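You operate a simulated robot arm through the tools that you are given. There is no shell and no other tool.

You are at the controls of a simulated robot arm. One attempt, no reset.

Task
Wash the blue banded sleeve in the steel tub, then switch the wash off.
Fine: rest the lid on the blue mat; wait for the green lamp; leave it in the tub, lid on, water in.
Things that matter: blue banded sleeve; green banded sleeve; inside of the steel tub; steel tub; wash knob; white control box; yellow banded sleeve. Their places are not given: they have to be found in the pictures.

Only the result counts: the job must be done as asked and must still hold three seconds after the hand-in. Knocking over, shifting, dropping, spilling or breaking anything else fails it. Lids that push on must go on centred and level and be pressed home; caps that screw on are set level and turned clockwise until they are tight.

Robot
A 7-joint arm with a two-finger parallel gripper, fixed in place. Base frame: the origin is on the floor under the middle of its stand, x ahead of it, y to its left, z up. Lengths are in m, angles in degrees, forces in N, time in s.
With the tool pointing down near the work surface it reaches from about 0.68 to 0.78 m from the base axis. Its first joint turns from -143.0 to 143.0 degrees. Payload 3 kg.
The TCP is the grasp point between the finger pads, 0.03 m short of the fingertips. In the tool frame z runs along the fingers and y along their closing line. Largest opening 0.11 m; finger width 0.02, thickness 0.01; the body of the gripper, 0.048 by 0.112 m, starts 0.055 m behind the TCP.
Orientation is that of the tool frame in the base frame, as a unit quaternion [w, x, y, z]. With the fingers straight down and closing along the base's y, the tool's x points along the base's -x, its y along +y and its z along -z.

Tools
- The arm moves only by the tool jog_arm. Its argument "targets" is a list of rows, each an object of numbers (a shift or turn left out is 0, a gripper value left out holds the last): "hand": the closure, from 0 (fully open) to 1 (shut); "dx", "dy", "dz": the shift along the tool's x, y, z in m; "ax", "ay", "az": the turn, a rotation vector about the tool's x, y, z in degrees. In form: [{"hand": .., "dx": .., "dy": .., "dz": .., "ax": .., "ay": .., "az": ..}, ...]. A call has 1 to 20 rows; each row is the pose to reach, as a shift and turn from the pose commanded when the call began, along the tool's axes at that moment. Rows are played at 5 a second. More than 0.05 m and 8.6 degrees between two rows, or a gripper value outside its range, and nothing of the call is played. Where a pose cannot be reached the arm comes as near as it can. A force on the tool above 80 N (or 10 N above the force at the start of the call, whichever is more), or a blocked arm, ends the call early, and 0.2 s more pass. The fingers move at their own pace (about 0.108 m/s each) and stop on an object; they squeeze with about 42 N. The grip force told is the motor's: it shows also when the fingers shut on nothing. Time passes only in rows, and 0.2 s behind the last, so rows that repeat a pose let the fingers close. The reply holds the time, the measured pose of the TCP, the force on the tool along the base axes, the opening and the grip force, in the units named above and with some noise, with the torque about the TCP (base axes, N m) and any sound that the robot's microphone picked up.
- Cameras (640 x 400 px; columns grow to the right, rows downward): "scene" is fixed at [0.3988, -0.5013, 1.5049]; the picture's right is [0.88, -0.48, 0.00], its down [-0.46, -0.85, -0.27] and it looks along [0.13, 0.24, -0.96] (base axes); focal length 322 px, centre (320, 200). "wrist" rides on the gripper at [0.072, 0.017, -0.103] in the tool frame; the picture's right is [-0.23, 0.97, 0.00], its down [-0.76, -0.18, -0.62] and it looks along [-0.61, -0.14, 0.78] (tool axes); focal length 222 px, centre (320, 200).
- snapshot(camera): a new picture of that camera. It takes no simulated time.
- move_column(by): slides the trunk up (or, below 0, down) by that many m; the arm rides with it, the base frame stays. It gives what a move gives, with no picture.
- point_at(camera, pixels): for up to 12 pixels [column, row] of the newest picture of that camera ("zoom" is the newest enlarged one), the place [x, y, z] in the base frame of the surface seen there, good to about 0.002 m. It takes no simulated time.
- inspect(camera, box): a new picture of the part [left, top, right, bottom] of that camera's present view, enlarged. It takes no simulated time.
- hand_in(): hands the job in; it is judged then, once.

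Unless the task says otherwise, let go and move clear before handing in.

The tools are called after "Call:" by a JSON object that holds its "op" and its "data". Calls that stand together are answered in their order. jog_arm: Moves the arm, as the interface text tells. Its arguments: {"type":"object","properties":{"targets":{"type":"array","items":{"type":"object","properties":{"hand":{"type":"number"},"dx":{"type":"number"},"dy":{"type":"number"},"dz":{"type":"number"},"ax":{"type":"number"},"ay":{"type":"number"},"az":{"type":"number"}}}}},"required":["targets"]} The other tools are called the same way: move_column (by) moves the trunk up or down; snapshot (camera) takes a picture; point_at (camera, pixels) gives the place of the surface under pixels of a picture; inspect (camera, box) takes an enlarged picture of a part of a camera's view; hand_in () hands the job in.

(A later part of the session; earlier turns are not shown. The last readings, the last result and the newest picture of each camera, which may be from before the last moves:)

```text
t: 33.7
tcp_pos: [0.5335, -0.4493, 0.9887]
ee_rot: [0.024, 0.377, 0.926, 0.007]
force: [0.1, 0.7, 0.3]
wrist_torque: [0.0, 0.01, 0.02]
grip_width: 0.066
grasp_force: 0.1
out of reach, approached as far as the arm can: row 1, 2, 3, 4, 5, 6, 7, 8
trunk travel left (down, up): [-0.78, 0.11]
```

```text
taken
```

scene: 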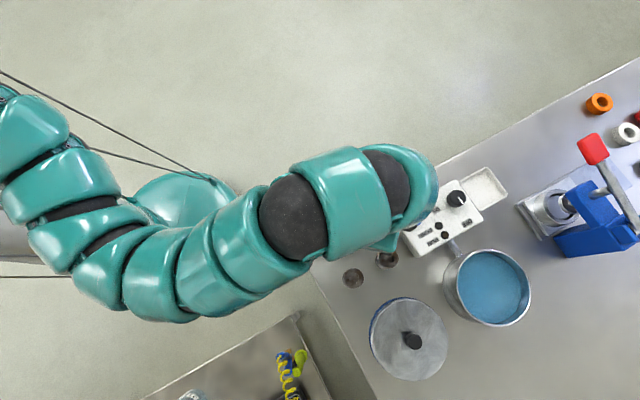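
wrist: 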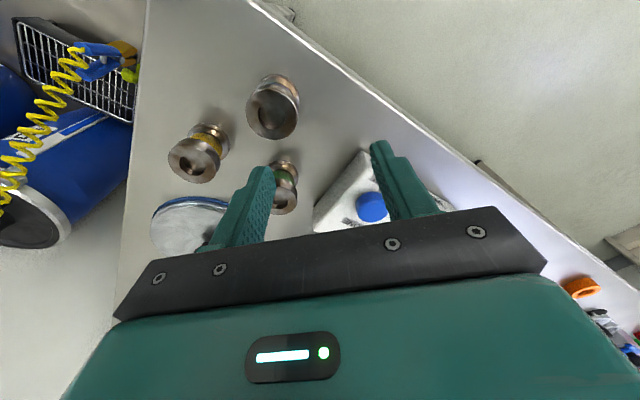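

The arm could not fold to that pose at this trunk height (ended at (0.534,-0.449,0.989), clear of everything). The yellow band shows at (205,140), green at (285,178), so the sleeve at (273,105) is the blue one. I'll raise the trunk 0.1 for the near reach.

Call:
{"op": "move_column", "data": {"by": 0.1}}

Call:
{"op": "snapshot", "data": {"camera": "wrist"}}

```text
t: 35.0
tcp_pos: [0.5328, -0.4513, 1.0882]
ee_rot: [0.025, 0.377, 0.926, 0.007]
force: [0.9, -0.8, 0.4]
wrist_torque: [0.01, -0.01, -0.01]
grip_width: 0.066
grasp_force: 0.1
trunk travel left (down, up): [-0.88, 0.01]
```

```text
taken
```

wrist: 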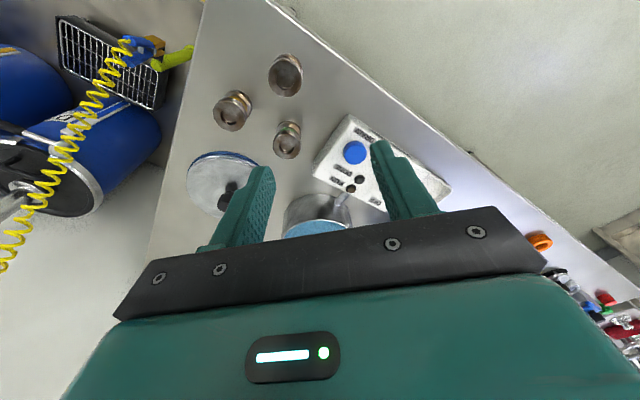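

The commanded tool is tilted by a few degrees after that clamp. I'll correct it to vertical and go above the blue sleeve at (0.494,-0.4455), z 1.04.

Call:
{"op": "jog_arm", "data": {"targets": [{"hand": 0.4, "dx": 0.0113, "dy": -0.0081, "dz": 0.0153, "ax": 0.6, "ay": 0.8, "az": 0.2}, {"dx": 0.0225, "dy": -0.0163, "dz": 0.0306, "ax": 1.2, "ay": 1.6, "az": 0.5}, {"dx": 0.0338, "dy": -0.0244, "dz": 0.0459, "ax": 1.84, "ay": 2.34, "az": 0.7}, {"dx": 0.0338, "dy": -0.0244, "dz": 0.0459, "ax": 1.84, "ay": 2.34, "az": 0.7}]}}

Call:
{"op": "snapshot", "data": {"camera": "wrist"}}

```text
t: 36.0
tcp_pos: [0.4939, -0.445, 1.0415]
ee_rot: [0.0, 0.383, 0.924, 0.001]
force: [-0.1, 0.4, 0.7]
wrist_torque: [0.02, 0.01, 0.01]
grip_width: 0.0662
grasp_force: 0.0
trunk travel left (down, up): [-0.88, 0.01]
```

```text
taken
```

wrist: 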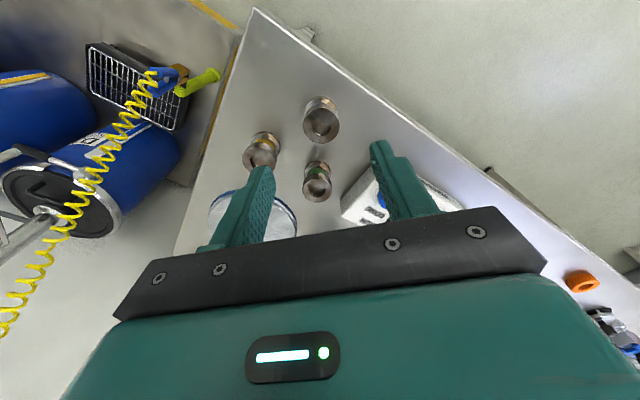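

Now exactly vertical over the sleeve at (321,120). I'll enlarge it to confirm its centre and its band.

Call:
{"op": "inspect", "data": {"camera": "wrist", "box": [285, 80, 365, 150]}}

Call:
{"op": "point_at", "data": {"camera": "wrist", "pixels": [[321, 126], [306, 124], [336, 124], [321, 110], [321, 139], [321, 100], [311, 102], [330, 102]]}}

```text
5.71 times, centred on (325, 115) of wrist
```

zoom: 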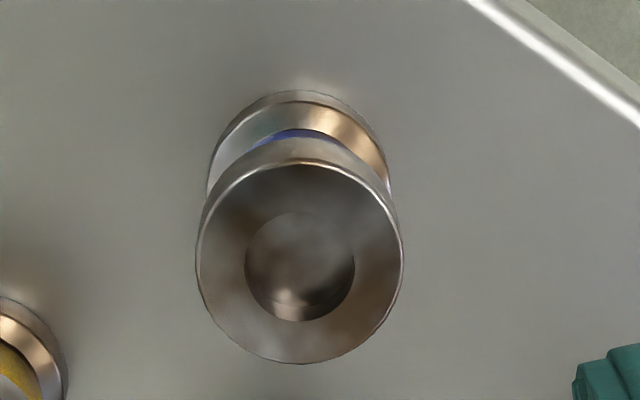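

```text
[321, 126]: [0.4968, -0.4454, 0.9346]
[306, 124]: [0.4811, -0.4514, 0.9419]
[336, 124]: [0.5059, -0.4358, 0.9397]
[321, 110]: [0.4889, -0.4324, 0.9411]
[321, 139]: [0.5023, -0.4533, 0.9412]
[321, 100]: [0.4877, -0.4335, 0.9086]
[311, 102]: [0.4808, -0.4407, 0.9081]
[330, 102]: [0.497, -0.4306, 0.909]
```

The blue band is visible, and the sleeve's centre lies 1.4 mm toward +y of the tool from my axis. I'll correct it and descend half way, checking reach.

Call:
{"op": "jog_arm", "data": {"targets": [{"hand": 0.4, "dy": 0.0014, "dz": 0.02}, {"dy": 0.0014, "dz": 0.04}, {"dy": 0.0014, "dz": 0.06}, {"dy": 0.0014, "dz": 0.06}]}}

Call:
{"op": "snapshot", "data": {"camera": "wrist"}}

```text
t: 37.0
tcp_pos: [0.4948, -0.4425, 0.9808]
ee_rot: [0.0, 0.382, 0.924, 0.002]
force: [0.2, 0.8, 0.2]
wrist_torque: [0.01, -0.03, -0.01]
grip_width: 0.0662
grasp_force: 0.0
trunk travel left (down, up): [-0.88, 0.01]
```

```text
taken
```

wrist: 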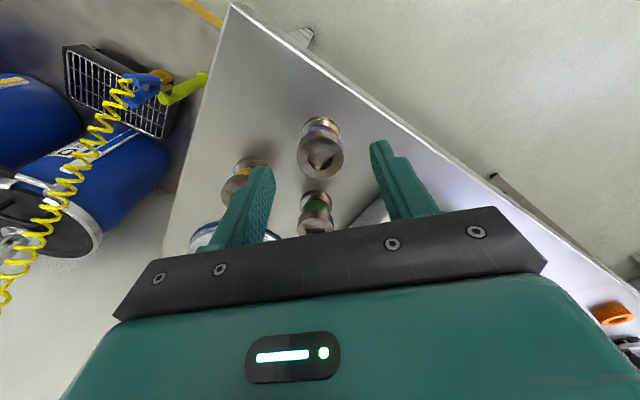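

The sleeve's top at (320,157) coincides with the tool axis. I'll descend to TCP z=0.940.

Call:
{"op": "jog_arm", "data": {"targets": [{"hand": 0.4, "dz": 0.015}, {"dz": 0.03}, {"dz": 0.041}, {"dz": 0.041}]}}

Call:
{"op": "snapshot", "data": {"camera": "wrist"}}

```text
t: 38.0
tcp_pos: [0.4953, -0.4436, 0.9402]
ee_rot: [0.001, 0.383, 0.924, 0.001]
force: [0.2, 0.4, 0.1]
wrist_torque: [-0.01, 0.01, -0.03]
grip_width: 0.0662
grasp_force: 0.1
trunk travel left (down, up): [-0.88, 0.01]
```

```text
taken
```

wrist: 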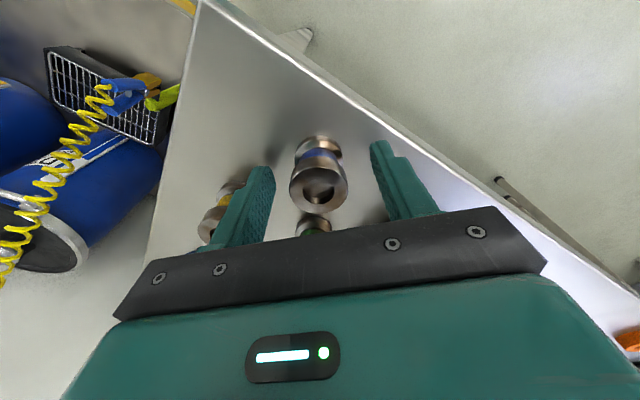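

The sleeve with its blue band stands centred between the fingers at (318,185). I'll close on it.

Call:
{"op": "jog_arm", "data": {"targets": [{"hand": 0.6}, {"hand": 1}, {"hand": 1}, {"hand": 1}, {"hand": 1}]}}

Call:
{"op": "snapshot", "data": {"camera": "wrist"}}

```text
t: 39.2
tcp_pos: [0.4956, -0.444, 0.9403]
ee_rot: [0.001, 0.384, 0.923, 0.001]
force: [0.3, 0.5, 0.3]
wrist_torque: [0.01, -0.02, -0.03]
grip_width: 0.0323
grasp_force: 42.2
trunk travel left (down, up): [-0.88, 0.01]
```

```text
taken
```

wrist: 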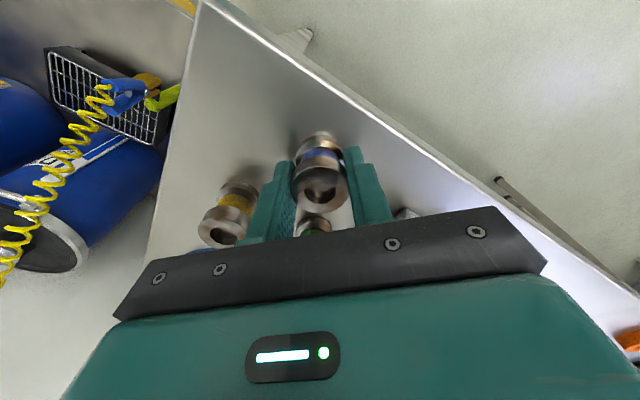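

Gripped at 0.0323 with 42 N. I'll lift straight up 10 cm.

Call:
{"op": "jog_arm", "data": {"targets": [{"hand": 1, "dz": -0.01}, {"dz": -0.03}, {"dz": -0.055}, {"dz": -0.08}, {"dz": -0.1}, {"dz": -0.1}]}}

Call:
{"op": "snapshot", "data": {"camera": "wrist"}}

Call:
{"op": "snapshot", "data": {"camera": "scene"}}

```text
t: 40.6
tcp_pos: [0.4955, -0.4432, 1.0391]
ee_rot: [-0.001, 0.382, 0.924, 0.001]
force: [1.1, 0.1, -0.7]
wrist_torque: [0.01, 0.02, -0.05]
grip_width: 0.0322
grasp_force: 42.8
trunk travel left (down, up): [-0.88, 0.01]
```

```text
taken
```

wrist: 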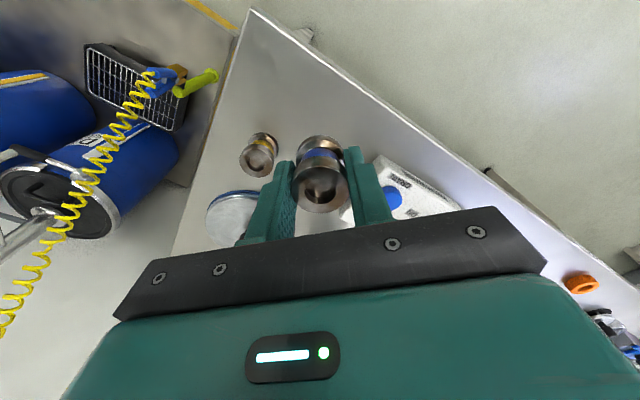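

```text
taken
```

scene: 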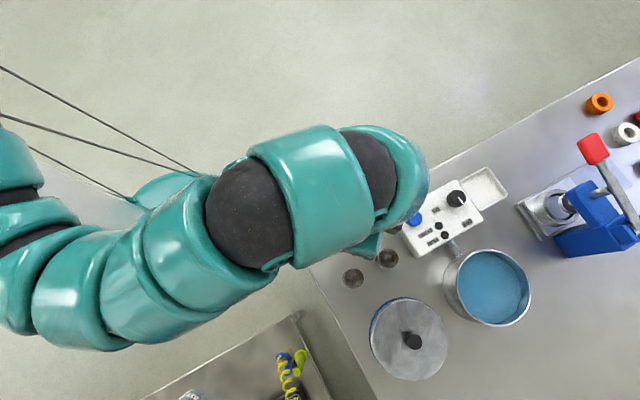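

The sleeve is held and lifted. I'll carry it outward at this height, then rise near the tub so that the trunk can be lowered for the low outward reach.

Call:
{"op": "jog_arm", "data": {"targets": [{"hand": 1, "dx": -0.025, "dy": -0.0034}, {"dx": -0.05, "dy": -0.0067}, {"dx": -0.075, "dy": -0.01, "dz": -0.005}, {"dx": -0.1, "dy": -0.0134, "dz": -0.02}, {"dx": -0.125, "dy": -0.0168, "dz": -0.045}, {"dx": -0.15, "dy": -0.02, "dz": -0.07}, {"dx": -0.1706, "dy": -0.0228, "dz": -0.095}, {"dx": -0.1706, "dy": -0.0228, "dz": -0.101}, {"dx": -0.1706, "dy": -0.0228, "dz": -0.101}]}}

Call:
{"op": "snapshot", "data": {"camera": "scene"}}

Call:
{"op": "snapshot", "data": {"camera": "wrist"}}

```text
t: 42.6
tcp_pos: [0.6007, -0.5815, 1.1405]
ee_rot: [-0.001, 0.383, 0.924, 0.001]
force: [-0.7, 0.0, -1.2]
wrist_torque: [-0.01, 0.01, 0.0]
grip_width: 0.0325
grasp_force: 42.2
trunk travel left (down, up): [-0.88, 0.01]
```

```text
taken
```

scene: 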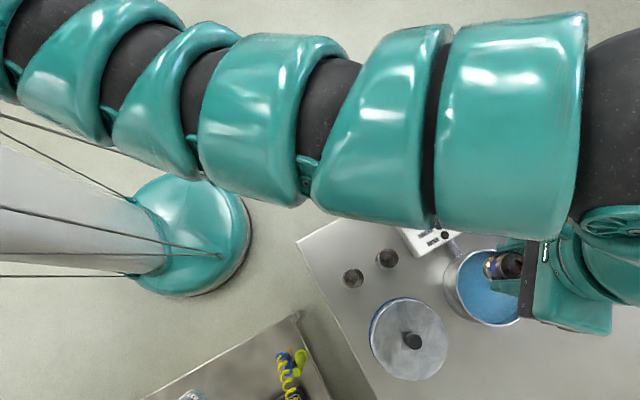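

```text
taken
```

wrist: 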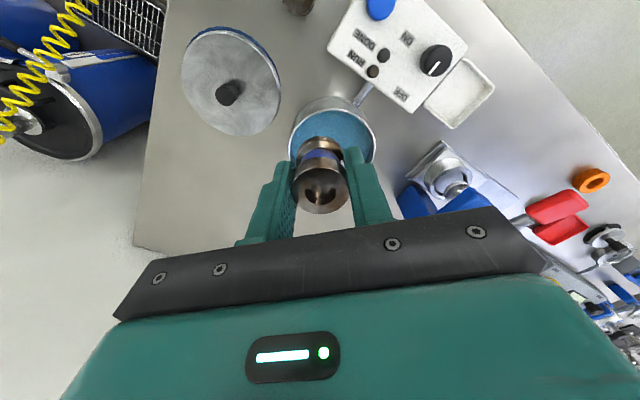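

All clear: the sleeve is held at z 1.14 just inward of the tub. I'll lower the trunk by 0.10 and then move outward over the tub, raising slightly.

Call:
{"op": "move_column", "data": {"by": -0.1}}

Call:
{"op": "jog_arm", "data": {"targets": [{"hand": 1, "dx": -0.01, "dz": -0.01}, {"dx": -0.025, "dz": -0.02}, {"dx": -0.04, "dz": -0.03}, {"dx": -0.05, "dz": -0.035}, {"dx": -0.05, "dz": -0.035}]}}

```text
t: 44.0
tcp_pos: [0.5997, -0.5818, 1.0393]
ee_rot: [0.0, 0.382, 0.924, 0.001]
force: [-0.4, 0.2, -1.0]
wrist_torque: [0.01, -0.01, -0.02]
grip_width: 0.0323
grasp_force: 42.4
trunk travel left (down, up): [-0.78, 0.11]
```

```text
t: 45.2
tcp_pos: [0.6343, -0.6182, 1.0742]
ee_rot: [0.0, 0.382, 0.924, 0.0]
force: [-0.6, -0.4, -2.4]
wrist_torque: [-0.01, 0.0, 0.0]
grip_width: 0.0322
grasp_force: 42.1
trunk travel left (down, up): [-0.78, 0.11]
```

At (0.634,-0.618,1.074), r=0.886, without clamping. I'll lower the trunk a further 0.05 (sleeve bottom then ≈0.986, above the 0.9645 rim) and look.

Call:
{"op": "move_column", "data": {"by": -0.05}}

Call:
{"op": "snapshot", "data": {"camera": "wrist"}}

Call:
{"op": "snapshot", "data": {"camera": "scene"}}

```text
t: 46.1
tcp_pos: [0.6351, -0.618, 1.0254]
ee_rot: [0.0, 0.383, 0.924, 0.001]
force: [-0.2, -0.2, -1.3]
wrist_torque: [-0.01, 0.01, 0.01]
grip_width: 0.0324
grasp_force: 42.3
trunk travel left (down, up): [-0.73, 0.16]
```

```text
taken
```

wrist: 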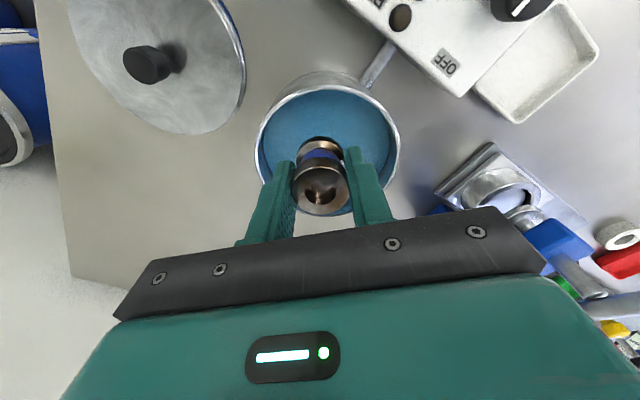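

```text
taken
```

scene: 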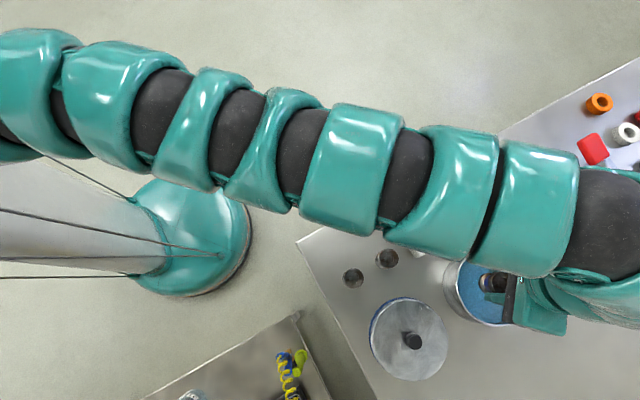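

The sleeve hangs over the tub's opening. I'll measure the tub rim from the wrist view to make sure of the clearance.

Call:
{"op": "point_at", "data": {"camera": "wrist", "pixels": [[257, 150], [398, 140], [327, 88], [285, 103], [372, 100], [260, 170], [396, 165], [328, 120], [290, 130], [365, 130], [260, 130], [393, 120]]}}

Call:
{"op": "inspect", "data": {"camera": "wrist", "box": [240, 60, 420, 230]}}

```text
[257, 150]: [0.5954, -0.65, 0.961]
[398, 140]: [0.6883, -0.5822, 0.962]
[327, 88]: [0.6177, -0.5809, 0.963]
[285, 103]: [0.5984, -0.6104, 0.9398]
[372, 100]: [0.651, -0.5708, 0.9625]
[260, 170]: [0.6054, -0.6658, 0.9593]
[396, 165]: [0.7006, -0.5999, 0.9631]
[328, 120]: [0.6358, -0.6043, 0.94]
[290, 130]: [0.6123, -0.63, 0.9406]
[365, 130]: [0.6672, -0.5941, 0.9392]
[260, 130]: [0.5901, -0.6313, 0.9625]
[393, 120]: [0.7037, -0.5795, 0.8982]
```

```text
2.35 times, centred on (330, 145) of wrist
```

zoom: 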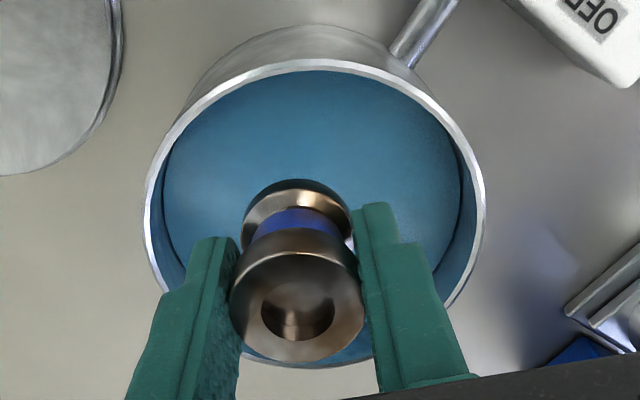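

Tub centre is (0.650,-0.629) with inner radius ≈0.057; the sleeve hangs 19 mm inward of the centre, with enough clearance. I'll lower it to TCP 0.96 and check.

Call:
{"op": "jog_arm", "data": {"targets": [{"hand": 1, "dz": 0.015}, {"dz": 0.03}, {"dz": 0.045}, {"dz": 0.06}, {"dz": 0.065}, {"dz": 0.065}]}}

Call:
{"op": "snapshot", "data": {"camera": "wrist"}}

```text
t: 47.5
tcp_pos: [0.6352, -0.6162, 0.9587]
ee_rot: [0.0, 0.383, 0.924, 0.001]
force: [-0.2, -0.4, -0.3]
wrist_torque: [-0.02, -0.01, 0.01]
grip_width: 0.0326
grasp_force: 41.4
trunk travel left (down, up): [-0.73, 0.16]
```

```text
taken
```

wrist: 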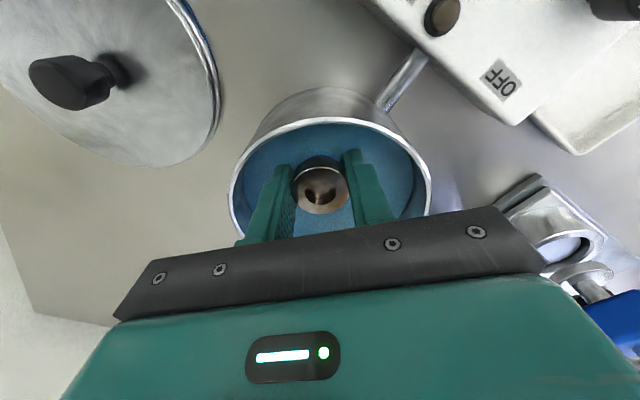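

The sleeve is inside the tub, clear of the walls (bottom ≈0.921). I'll go on down in small steps, feeling for the floor.

Call:
{"op": "jog_arm", "data": {"targets": [{"hand": 1, "dz": 0.003}, {"dz": 0.006}, {"dz": 0.008}, {"dz": 0.008}]}}

```text
t: 48.5
tcp_pos: [0.6348, -0.6164, 0.9526]
ee_rot: [0.0, 0.382, 0.924, 0.0]
force: [-0.5, 0.2, -0.8]
wrist_torque: [-0.01, -0.01, -0.03]
grip_width: 0.0322
grasp_force: 41.8
trunk travel left (down, up): [-0.73, 0.16]
```

Call:
{"op": "jog_arm", "data": {"targets": [{"hand": 1, "dz": 0.002}, {"dz": 0.004}, {"dz": 0.004}]}}

```text
t: 49.3
tcp_pos: [0.6353, -0.6171, 0.9465]
ee_rot: [0.0, 0.383, 0.924, 0.001]
force: [0.2, 0.4, -2.0]
wrist_torque: [-0.02, 0.02, 0.02]
grip_width: 0.0324
grasp_force: 42.0
trunk travel left (down, up): [-0.73, 0.16]
```

Still hanging freely (force -2 N). Two millimetres more at a time.

Call:
{"op": "jog_arm", "data": {"targets": [{"hand": 1, "dz": 0.001}, {"dz": 0.002}, {"dz": 0.002}]}}

```text
t: 50.1
tcp_pos: [0.6354, -0.6165, 0.946]
ee_rot: [0.001, 0.384, 0.923, 0.0]
force: [1.5, -1.4, 4.1]
wrist_torque: [-0.02, 0.01, 0.04]
grip_width: 0.0325
grasp_force: 41.6
trunk travel left (down, up): [-0.73, 0.16]
```

Contact: +4.1 N, so the sleeve stands on the tub floor. I'll open the fingers modestly (≈0.055) within the tub.

Call:
{"op": "jog_arm", "data": {"targets": [{"hand": 0.8}, {"hand": 0.6}, {"hand": 0.52}, {"hand": 0.52}, {"hand": 0.52}]}}

Call:
{"op": "snapshot", "data": {"camera": "wrist"}}

```text
t: 51.3
tcp_pos: [0.6346, -0.617, 0.946]
ee_rot: [0.001, 0.383, 0.924, 0.001]
force: [0.5, -0.1, -0.6]
wrist_torque: [-0.02, -0.05, -0.03]
grip_width: 0.0529
grasp_force: 0.1
trunk travel left (down, up): [-0.73, 0.16]
```

```text
taken
```

wrist: 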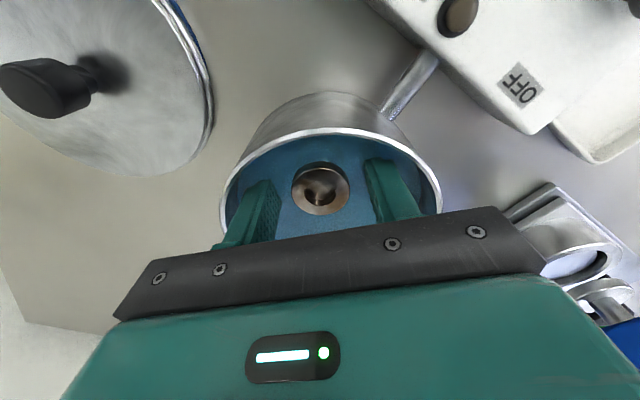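

Sleeve released and standing at (320,187). I'll raise the trunk 0.05 to draw the fingers straight out and then jog up.

Call:
{"op": "move_column", "data": {"by": 0.05}}

Call:
{"op": "jog_arm", "data": {"targets": [{"hand": 0.52, "dz": -0.02}, {"dz": -0.04}, {"dz": -0.06}, {"dz": -0.065}]}}

Call:
{"op": "snapshot", "data": {"camera": "wrist"}}

```text
t: 52.2
tcp_pos: [0.6352, -0.617, 0.9963]
ee_rot: [0.0, 0.382, 0.924, 0.001]
force: [0.8, 0.1, 0.3]
wrist_torque: [0.02, -0.02, -0.02]
grip_width: 0.0529
grasp_force: 0.1
trunk travel left (down, up): [-0.78, 0.11]
```

```text
t: 53.2
tcp_pos: [0.6344, -0.6167, 1.0608]
ee_rot: [0.0, 0.383, 0.924, 0.0]
force: [-0.6, -0.2, 0.3]
wrist_torque: [-0.02, 0.0, -0.01]
grip_width: 0.0527
grasp_force: 0.0
trunk travel left (down, up): [-0.78, 0.11]
```

```text
taken
```

wrist: 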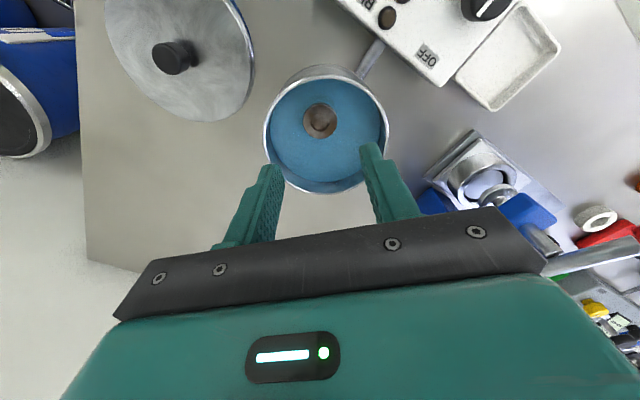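

The sleeve stands in the water at (320,120). Next I'll return above the lid on the mat, with the same 10° tilt as before.

Call:
{"op": "jog_arm", "data": {"targets": [{"hand": 0.4, "dx": 0.0133, "dy": -0.0195, "ay": -1.7}, {"dx": 0.0266, "dy": -0.0389, "ay": -3.3}, {"dx": 0.04, "dy": -0.0584, "ay": -5}, {"dx": 0.0533, "dy": -0.0778, "ay": -6.7}, {"dx": 0.0666, "dy": -0.0973, "ay": -8.3}, {"dx": 0.0799, "dy": -0.1167, "ay": -10}, {"dx": 0.0799, "dy": -0.1167, "ay": -10}]}}

Call:
{"op": "snapshot", "data": {"camera": "wrist"}}

Call:
{"op": "snapshot", "data": {"camera": "scene"}}

```text
t: 54.8
tcp_pos: [0.4967, -0.6438, 1.06]
ee_rot: [0.08, 0.382, 0.92, -0.033]
force: [0.6, -0.1, -0.2]
wrist_torque: [0.03, 0.01, 0.0]
grip_width: 0.0663
grasp_force: 0.0
trunk travel left (down, up): [-0.78, 0.11]
```

```text
taken
```

wrist: 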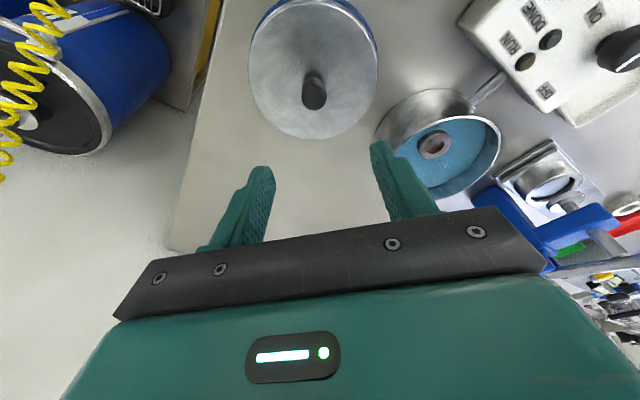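

```text
taken
```

scene: 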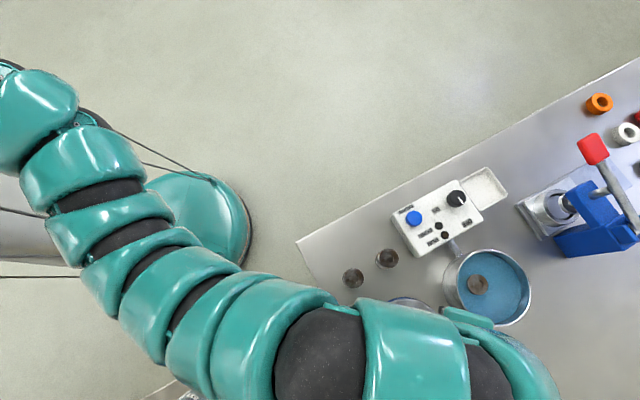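

The view matches the one from when I left the lid; I'll measure the knob once more before descending.

Call:
{"op": "inspect", "data": {"camera": "wrist", "box": [240, 0, 390, 145]}}

Call:
{"op": "point_at", "data": {"camera": "wrist", "pixels": [[314, 97], [304, 97], [325, 97], [314, 89], [314, 106], [250, 70], [377, 70], [314, 137], [265, 120], [362, 120], [314, 3]]}}

```text
2.76 times, centred on (315, 72) of wrist
```

zoom: 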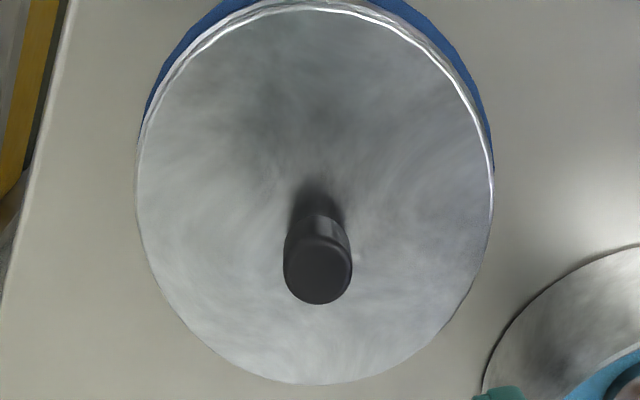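

```text
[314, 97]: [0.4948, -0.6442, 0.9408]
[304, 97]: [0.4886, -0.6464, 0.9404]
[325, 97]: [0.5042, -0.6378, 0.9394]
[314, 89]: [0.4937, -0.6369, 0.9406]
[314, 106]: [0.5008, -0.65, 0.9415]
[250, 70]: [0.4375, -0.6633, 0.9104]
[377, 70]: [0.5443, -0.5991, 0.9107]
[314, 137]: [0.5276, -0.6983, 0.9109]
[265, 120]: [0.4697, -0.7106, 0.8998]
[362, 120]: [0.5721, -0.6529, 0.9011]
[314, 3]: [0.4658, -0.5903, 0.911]
```

The knob is at (0.496,-0.643), right under the tool. I'll descend to TCP 0.9465 and grip.

Call:
{"op": "jog_arm", "data": {"targets": [{"hand": 0.4, "dx": 0.0035, "dz": 0.02}, {"dx": 0.007, "dz": 0.04}, {"dx": 0.0106, "dz": 0.06}, {"dx": 0.0141, "dz": 0.08}, {"dx": 0.0172, "dz": 0.0975}, {"dx": 0.0197, "dz": 0.1118}, {"dx": 0.0197, "dz": 0.1118}]}}

Call:
{"op": "snapshot", "data": {"camera": "wrist"}}

```text
t: 56.4
tcp_pos: [0.4959, -0.6438, 0.947]
ee_rot: [0.08, 0.382, 0.92, -0.033]
force: [-0.9, 0.3, 0.2]
wrist_torque: [0.0, 0.0, -0.02]
grip_width: 0.0661
grasp_force: 0.0
trunk travel left (down, up): [-0.78, 0.11]
```

```text
taken
```

wrist: 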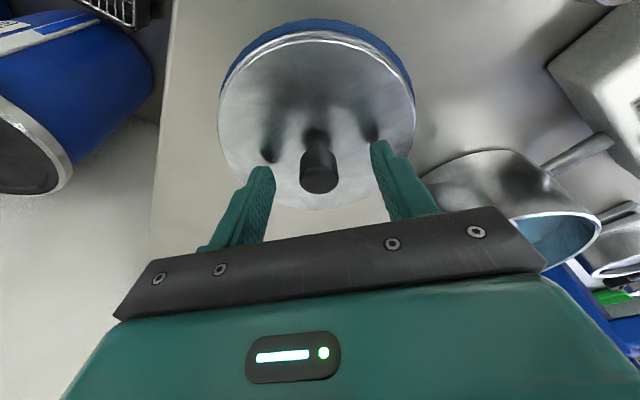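

The knob is centred between the fingers as before. I'll close the grip and lift 12 cm straight up.

Call:
{"op": "jog_arm", "data": {"targets": [{"hand": 0.7}, {"hand": 1}, {"hand": 1}, {"hand": 1}, {"hand": 1, "dx": -0.0009, "dz": -0.005}, {"dx": -0.0026, "dz": -0.015}, {"dx": -0.0053, "dz": -0.03}, {"dx": -0.0088, "dz": -0.05}, {"dx": -0.0123, "dz": -0.07}, {"dx": -0.0159, "dz": -0.09}, {"dx": -0.0194, "dz": -0.11}, {"dx": -0.0208, "dz": -0.118}, {"dx": -0.0208, "dz": -0.118}]}}

Call:
{"op": "snapshot", "data": {"camera": "wrist"}}

Call:
{"op": "snapshot", "data": {"camera": "scene"}}

```text
t: 59.2
tcp_pos: [0.4972, -0.6416, 1.0676]
ee_rot: [0.08, 0.382, 0.92, -0.033]
force: [-0.2, -0.3, -1.1]
wrist_torque: [-0.01, 0.0, -0.01]
grip_width: 0.0224
grasp_force: 41.9
trunk travel left (down, up): [-0.78, 0.11]
```

```text
taken
```

wrist: 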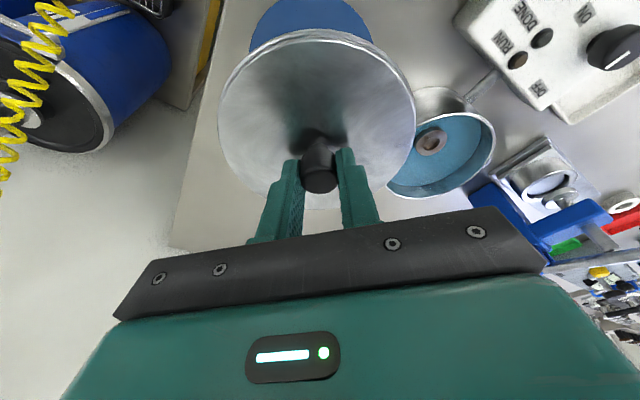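

```text
taken
```

scene: 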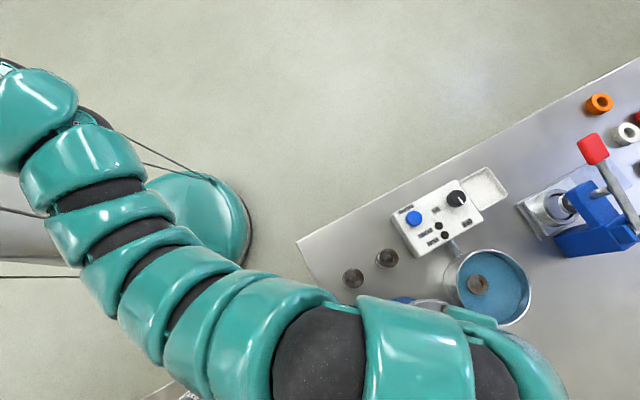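

The lid is in hand; the sleeve is visible in the tub at (430,140). I'll measure the lid's pose in hand for levelness and centring.

Call:
{"op": "point_at", "data": {"camera": "wrist", "pixels": [[235, 110], [400, 110], [317, 55], [255, 160], [385, 160], [270, 70], [365, 70], [219, 115], [415, 115], [231, 80], [401, 78], [317, 40]]}}

Call:
{"op": "inspect", "data": {"camera": "wrist", "box": [205, 15, 430, 215]}}

```text
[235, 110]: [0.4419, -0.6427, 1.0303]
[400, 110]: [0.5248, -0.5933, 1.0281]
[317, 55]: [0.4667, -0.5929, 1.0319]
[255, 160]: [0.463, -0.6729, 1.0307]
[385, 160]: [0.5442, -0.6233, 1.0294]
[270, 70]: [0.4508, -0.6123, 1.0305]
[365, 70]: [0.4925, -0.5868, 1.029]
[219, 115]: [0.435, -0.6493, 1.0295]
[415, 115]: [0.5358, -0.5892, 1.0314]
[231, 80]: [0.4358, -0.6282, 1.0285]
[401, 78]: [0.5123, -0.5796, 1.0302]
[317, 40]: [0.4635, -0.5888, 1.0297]
```

```text
2.00 times, centred on (318, 115) of wrist
```

zoom: 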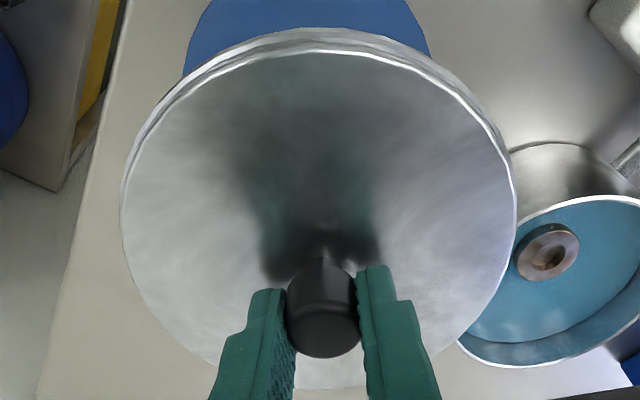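

The lid is level (all points 1.028–1.032) and its centre is at (0.4975,-0.641), practically at the TCP. I'll carry it over the tub centre (0.650,-0.629) at this height.

Call:
{"op": "jog_arm", "data": {"targets": [{"hand": 1, "dx": -0.0143, "dy": 0.0124, "dz": 0.0025}, {"dx": -0.0287, "dy": 0.0248, "dz": 0.005}, {"dx": -0.043, "dy": 0.0372, "dz": 0.0076}, {"dx": -0.0574, "dy": 0.0496, "dz": 0.0101}, {"dx": -0.0717, "dy": 0.062, "dz": 0.0126}, {"dx": -0.086, "dy": 0.0744, "dz": 0.0151}, {"dx": -0.1004, "dy": 0.0868, "dz": 0.0177}, {"dx": -0.1147, "dy": 0.0992, "dz": 0.0202}, {"dx": -0.1147, "dy": 0.0992, "dz": 0.0202}, {"dx": -0.1147, "dy": 0.0992, "dz": 0.0202}]}}

Call:
{"op": "snapshot", "data": {"camera": "wrist"}}

Call:
{"op": "snapshot", "data": {"camera": "scene"}}

```text
t: 61.4
tcp_pos: [0.6492, -0.655, 1.0663]
ee_rot: [0.08, 0.381, 0.92, -0.034]
force: [0.7, -0.2, -1.2]
wrist_torque: [0.01, -0.01, -0.02]
grip_width: 0.0222
grasp_force: 41.7
trunk travel left (down, up): [-0.78, 0.11]
```

```text
taken
```

wrist: 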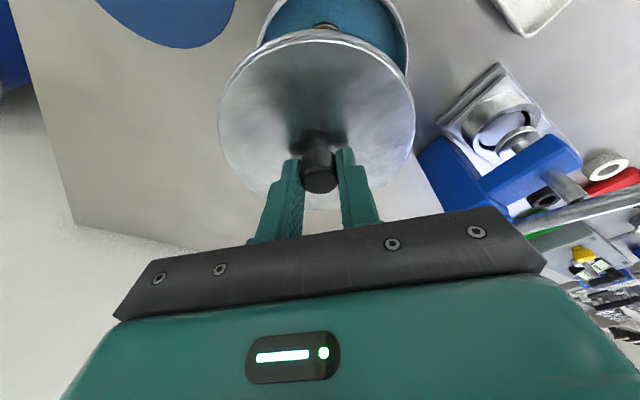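

```text
taken
```

scene: 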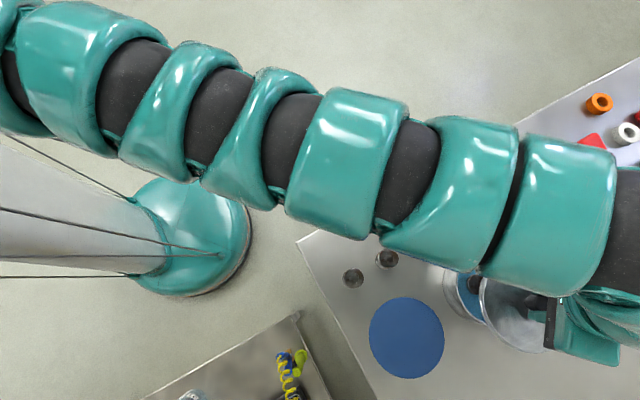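

I mis-signed the y shift: the TCP is at (0.649,-0.655), 26 mm too far in -y, all still clear above. I'll shift back to (0.6497,-0.6294).

Call:
{"op": "jog_arm", "data": {"targets": [{"hand": 1, "dx": 0.0058, "dy": 0.0062, "dz": -0.001}, {"dx": 0.0117, "dy": 0.0123, "dz": -0.0021}, {"dx": 0.0175, "dy": 0.0185, "dz": -0.0031}, {"dx": 0.0175, "dy": 0.0185, "dz": -0.0031}, {"dx": 0.0175, "dy": 0.0185, "dz": -0.0031}]}}

Call:
{"op": "snapshot", "data": {"camera": "wrist"}}

Call:
{"op": "inspect", "data": {"camera": "scene", "box": [420, 220, 580, 340]}}

```text
t: 62.6
tcp_pos: [0.6505, -0.6293, 1.0668]
ee_rot: [0.081, 0.382, 0.92, -0.032]
force: [0.5, 0.2, -1.8]
wrist_torque: [0.04, 0.04, 0.0]
grip_width: 0.0225
grasp_force: 41.9
trunk travel left (down, up): [-0.78, 0.11]
```

```text
taken
```

wrist: 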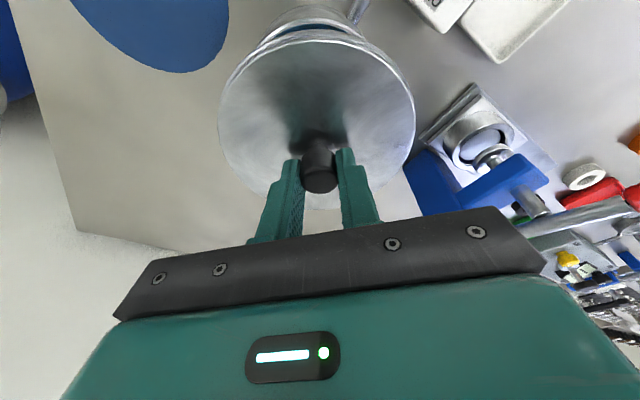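

```text
3.33 times, centred on (500, 280) of scene
```

zoom: 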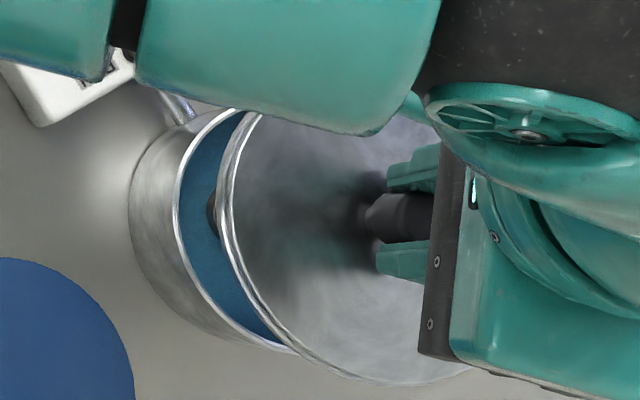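

The lid is over the tub, TCP (0.6505,-0.6293). I'll lower to about 18 mm above seating and re-measure.

Call:
{"op": "jog_arm", "data": {"targets": [{"hand": 1, "dx": 0.0026, "dz": 0.0148}, {"dx": 0.0052, "dz": 0.0295}, {"dx": 0.0078, "dz": 0.0443}, {"dx": 0.0078, "dz": 0.0443}, {"dx": 0.0078, "dz": 0.0443}]}}

Call:
{"op": "snapshot", "data": {"camera": "wrist"}}

Call:
{"op": "point_at", "data": {"camera": "wrist", "pixels": [[219, 115], [415, 115], [231, 80], [401, 78], [317, 40], [260, 52], [374, 50], [235, 110], [400, 110], [317, 55], [255, 160], [385, 160]]}}

Call:
{"op": "inspect", "data": {"camera": "wrist", "box": [205, 5, 430, 215]}}

Call:
{"op": "inspect", "data": {"camera": "scene", "box": [420, 220, 580, 340]}}

```text
t: 63.8
tcp_pos: [0.6492, -0.6286, 1.0216]
ee_rot: [0.081, 0.383, 0.92, -0.033]
force: [0.6, -1.0, -1.0]
wrist_torque: [0.02, 0.06, -0.02]
grip_width: 0.0224
grasp_force: 42.0
trunk travel left (down, up): [-0.78, 0.11]
```

```text
taken
```

wrist: 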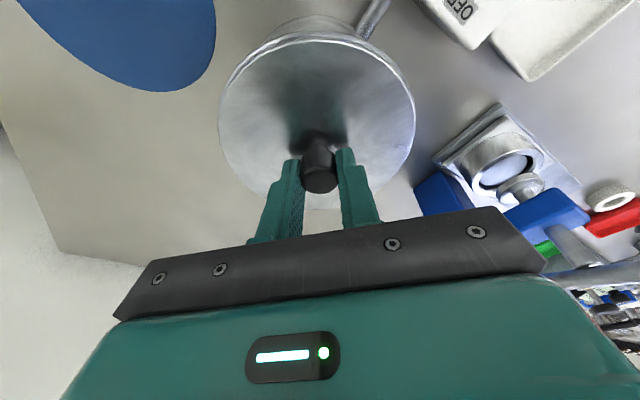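

```text
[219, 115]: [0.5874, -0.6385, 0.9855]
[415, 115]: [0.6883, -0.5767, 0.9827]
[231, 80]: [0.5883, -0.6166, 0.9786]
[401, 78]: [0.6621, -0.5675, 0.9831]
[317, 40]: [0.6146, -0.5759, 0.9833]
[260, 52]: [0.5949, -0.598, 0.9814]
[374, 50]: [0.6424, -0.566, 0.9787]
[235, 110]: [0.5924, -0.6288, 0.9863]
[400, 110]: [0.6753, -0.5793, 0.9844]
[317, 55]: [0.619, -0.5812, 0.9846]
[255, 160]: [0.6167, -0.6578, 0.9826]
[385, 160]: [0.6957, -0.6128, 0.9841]
```

```text
1.90 times, centred on (318, 110) of wrist
```

zoom: 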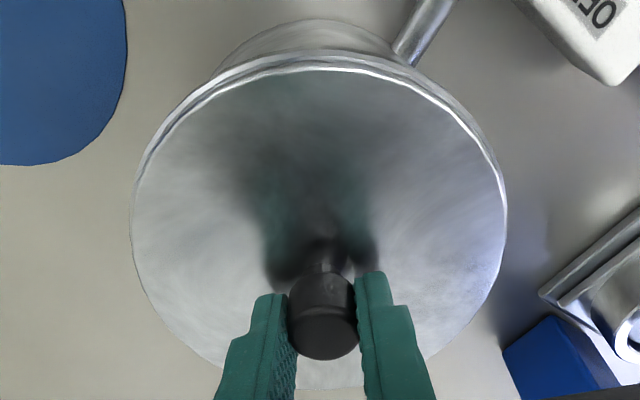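

```text
3.33 times, centred on (500, 280) of scene
```

zoom: 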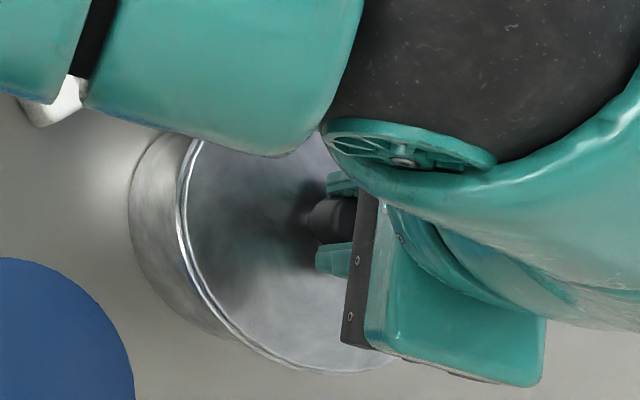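

The lid's centre is now at (0.650,-0.6285), within a millimetre of the tub's; the plate is level (0.983–0.986). I'll lower it in small steps with force checks.

Call:
{"op": "jog_arm", "data": {"targets": [{"hand": 1, "dx": 0.0005, "dy": -0.0003, "dz": 0.004}, {"dx": 0.0009, "dy": -0.0004, "dz": 0.008}, {"dx": 0.0014, "dy": -0.0004, "dz": 0.011}, {"dx": 0.0014, "dy": -0.0004, "dz": 0.011}]}}

```text
t: 64.8
tcp_pos: [0.6488, -0.6294, 1.0105]
ee_rot: [0.08, 0.382, 0.92, -0.033]
force: [-0.3, 0.5, -1.5]
wrist_torque: [0.01, 0.0, 0.04]
grip_width: 0.0226
grasp_force: 42.4
trunk travel left (down, up): [-0.78, 0.11]
```

Call:
{"op": "jog_arm", "data": {"targets": [{"hand": 1, "dx": 0.0004, "dz": 0.002}, {"dx": 0.0007, "dz": 0.004}, {"dx": 0.0007, "dz": 0.004}]}}

```text
t: 65.6
tcp_pos: [0.6496, -0.6303, 1.0066]
ee_rot: [0.08, 0.382, 0.92, -0.032]
force: [-0.1, -0.3, -1.9]
wrist_torque: [-0.02, -0.01, -0.01]
grip_width: 0.0224
grasp_force: 42.2
trunk travel left (down, up): [-0.78, 0.11]
```

No contact yet at TCP 1.0066. On with 2 mm steps.

Call:
{"op": "jog_arm", "data": {"targets": [{"hand": 1, "dx": 0.0002, "dz": 0.001}, {"dx": 0.0004, "dz": 0.002}, {"dx": 0.0004, "dz": 0.002}]}}

```text
t: 66.4
tcp_pos: [0.6487, -0.6294, 1.0054]
ee_rot: [0.081, 0.381, 0.92, -0.033]
force: [0.1, 0.0, -2.4]
wrist_torque: [-0.02, 0.03, 0.02]
grip_width: 0.0225
grasp_force: 42.4
trunk travel left (down, up): [-0.78, 0.11]
```

Call:
{"op": "jog_arm", "data": {"targets": [{"hand": 1, "dx": 0.0002, "dz": 0.001}, {"dx": 0.0004, "dz": 0.002}, {"dx": 0.0004, "dz": 0.002}]}}

```text
t: 67.2
tcp_pos: [0.6485, -0.6296, 1.0029]
ee_rot: [0.082, 0.381, 0.92, -0.034]
force: [1.0, 0.2, 7.1]
wrist_torque: [0.26, 0.35, -0.02]
grip_width: 0.0226
grasp_force: 42.1
trunk travel left (down, up): [-0.78, 0.11]
```

Contact at TCP 1.003 with +7 N, the original seating height. I'll press about 1 mm further to make sure it's home, then check.

Call:
{"op": "jog_arm", "data": {"targets": [{"hand": 1, "dx": 0.0001, "dz": 0.0008}, {"dx": 0.0003, "dz": 0.0015}, {"dx": 0.0003, "dz": 0.0015}]}}

Call:
{"op": "snapshot", "data": {"camera": "wrist"}}

Call:
{"op": "point_at", "data": {"camera": "wrist", "pixels": [[219, 115], [415, 115], [231, 80], [401, 78], [317, 40], [260, 52], [374, 50], [240, 110], [395, 110], [317, 60], [255, 160], [380, 160]]}}

Call:
{"op": "inspect", "data": {"camera": "scene", "box": [420, 220, 580, 340]}}

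```text
t: 68.0
tcp_pos: [0.6491, -0.6284, 1.0035]
ee_rot: [0.082, 0.382, 0.92, -0.034]
force: [4.1, -3.0, 17.2]
wrist_torque: [0.47, 0.51, 0.01]
grip_width: 0.0223
grasp_force: 42.3
trunk travel left (down, up): [-0.78, 0.11]
```

```text
taken
```

wrist: 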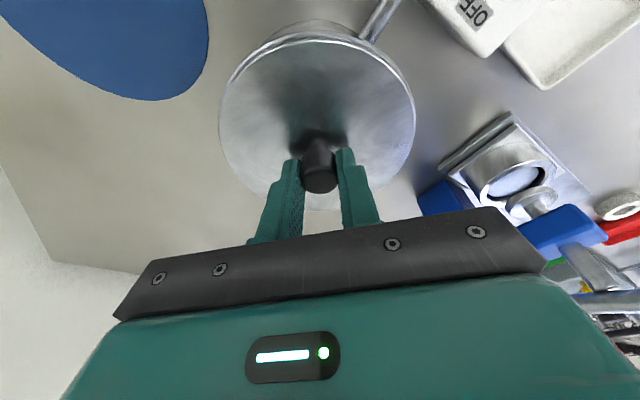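

```text
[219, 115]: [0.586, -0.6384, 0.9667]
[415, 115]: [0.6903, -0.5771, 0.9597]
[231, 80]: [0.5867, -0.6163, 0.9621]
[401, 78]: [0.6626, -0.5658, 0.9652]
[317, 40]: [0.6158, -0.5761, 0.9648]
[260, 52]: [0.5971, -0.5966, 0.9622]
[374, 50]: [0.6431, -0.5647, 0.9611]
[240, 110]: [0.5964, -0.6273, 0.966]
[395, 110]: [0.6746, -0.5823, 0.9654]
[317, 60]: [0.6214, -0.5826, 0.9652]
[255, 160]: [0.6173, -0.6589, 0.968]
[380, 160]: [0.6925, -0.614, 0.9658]
```

```text
3.33 times, centred on (500, 280) of scene
```

zoom: 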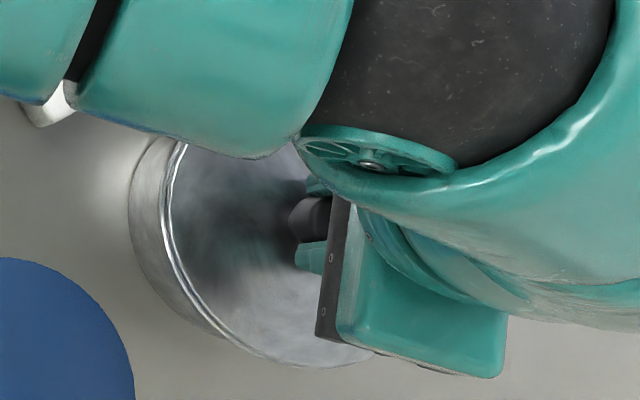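

The plate reads 0.965–0.968 all over, the same as originally, so it is level and centred. I'll press a bit harder (another ~2.5 mm of command, ≈35 N) to be sure it's home and listen for a click.

Call:
{"op": "jog_arm", "data": {"targets": [{"hand": 1, "dx": 0.0002, "dz": 0.001}, {"dx": 0.0004, "dz": 0.002}, {"dx": 0.0005, "dz": 0.0028}, {"dx": 0.0005, "dz": 0.0028}]}}

```text
t: 69.0
tcp_pos: [0.6481, -0.6303, 1.0038]
ee_rot: [0.085, 0.382, 0.92, -0.035]
force: [11.3, -9.8, 40.0]
wrist_torque: [-0.21, -0.11, 0.02]
grip_width: 0.0222
grasp_force: 41.9
trunk travel left (down, up): [-0.78, 0.11]
```

40 N gave no movement and no sound, so it's fully seated. I'll ease off the pressure, open the fingers, and look.

Call:
{"op": "jog_arm", "data": {"targets": [{"hand": 1, "dx": -0.0004, "dz": -0.002}, {"dx": -0.0008, "dz": -0.0045}, {"hand": 0.8, "dx": -0.0008, "dz": -0.0045}, {"hand": 0.4, "dx": -0.0008, "dz": -0.0045}, {"hand": 0.4, "dx": -0.0008, "dz": -0.0045}, {"hand": 0.4, "dx": -0.0008, "dz": -0.0045}]}}

Call:
{"op": "snapshot", "data": {"camera": "wrist"}}

```text
t: 70.4
tcp_pos: [0.6493, -0.6288, 1.003]
ee_rot: [0.08, 0.382, 0.92, -0.032]
force: [-0.5, 0.5, 0.2]
wrist_torque: [0.02, 0.02, 0.0]
grip_width: 0.066
grasp_force: 0.1
trunk travel left (down, up): [-0.78, 0.11]
heard: snap
```

```text
taken
```

wrist: 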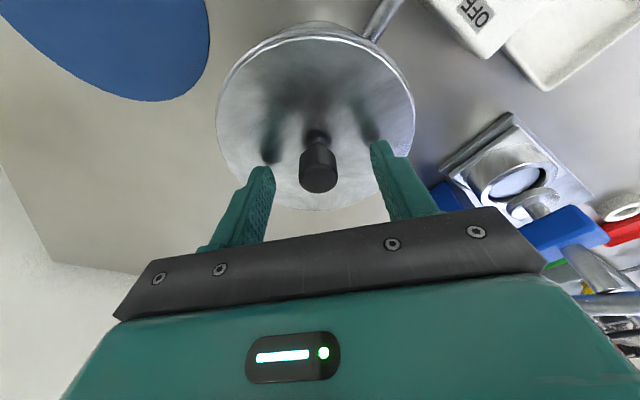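

The lid is on and a snap was heard as it was let go, matching the snap at the first grip – seated. I'll rise clear and look at the box.

Call:
{"op": "jog_arm", "data": {"targets": [{"hand": 0.4, "dx": -0.0035, "dz": -0.0197}, {"dx": -0.0069, "dz": -0.0394}, {"dx": -0.0104, "dz": -0.0591}, {"dx": -0.0122, "dz": -0.0689}]}}

Call:
{"op": "jog_arm", "data": {"targets": [{"hand": 0.4, "dx": 0.03, "ay": 3.5}, {"dx": 0.06, "ay": 7}, {"dx": 0.08, "ay": 10}, {"dx": 0.08, "ay": 10}]}}

Call:
{"op": "snapshot", "data": {"camera": "wrist"}}

Call:
{"op": "snapshot", "data": {"camera": "scene"}}

```text
t: 71.4
tcp_pos: [0.6491, -0.6293, 1.0726]
ee_rot: [0.079, 0.381, 0.921, -0.033]
force: [0.4, -0.1, 0.4]
wrist_torque: [0.0, 0.01, -0.01]
grip_width: 0.0657
grasp_force: 0.0
trunk travel left (down, up): [-0.78, 0.11]
```

```text
t: 72.4
tcp_pos: [0.5938, -0.5728, 1.0577]
ee_rot: [-0.001, 0.383, 0.924, 0.001]
force: [-0.8, -0.2, 0.0]
wrist_torque: [-0.01, -0.01, -0.01]
grip_width: 0.0659
grasp_force: 0.1
trunk travel left (down, up): [-0.78, 0.11]
```

```text
taken
```

wrist: 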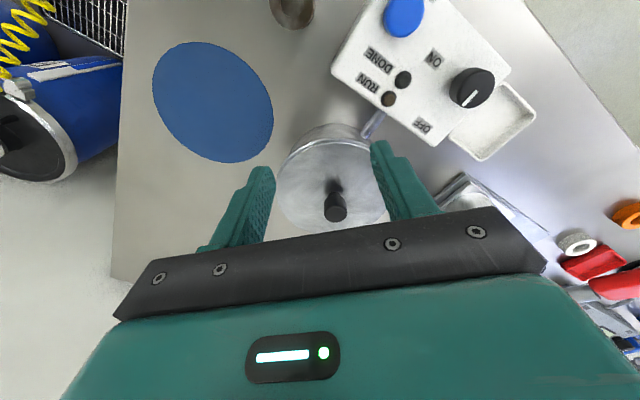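

```text
taken
```

scene: 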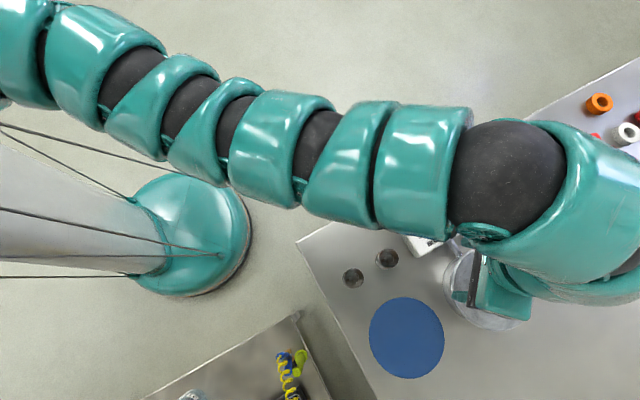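

The tool is vertical at (0.594,-0.573,1.058) and the wrist view shows the box with the knob at (472,87). I'll enlarge it and measure.

Call:
{"op": "inspect", "data": {"camera": "wrist", "box": [330, 0, 540, 160]}}

Call:
{"op": "point_at", "data": {"camera": "wrist", "pixels": [[472, 88], [452, 88], [492, 85], [472, 72], [472, 104], [425, 127], [437, 58], [402, 79], [389, 98], [405, 15], [440, 100], [490, 130]]}}

```text
2.50 times, centred on (435, 80) of wrist
```

zoom: 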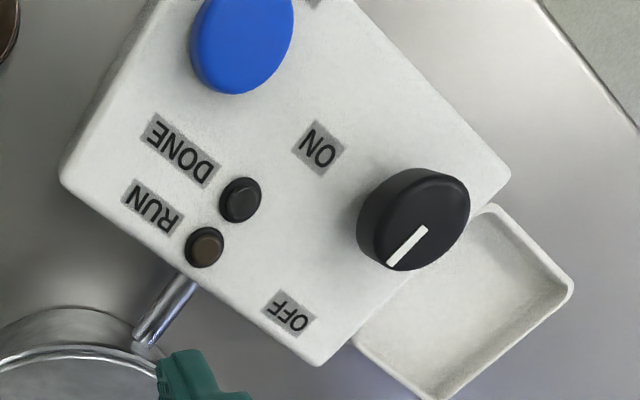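

```text
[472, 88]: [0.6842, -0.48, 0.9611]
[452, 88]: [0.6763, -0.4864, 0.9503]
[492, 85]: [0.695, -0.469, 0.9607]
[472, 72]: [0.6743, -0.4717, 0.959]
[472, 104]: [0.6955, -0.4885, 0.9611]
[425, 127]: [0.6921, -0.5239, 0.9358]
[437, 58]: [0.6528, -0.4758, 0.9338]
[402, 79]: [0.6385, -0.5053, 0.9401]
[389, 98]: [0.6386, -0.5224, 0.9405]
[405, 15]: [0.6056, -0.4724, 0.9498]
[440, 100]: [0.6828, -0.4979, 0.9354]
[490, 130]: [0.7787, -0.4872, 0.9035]
```

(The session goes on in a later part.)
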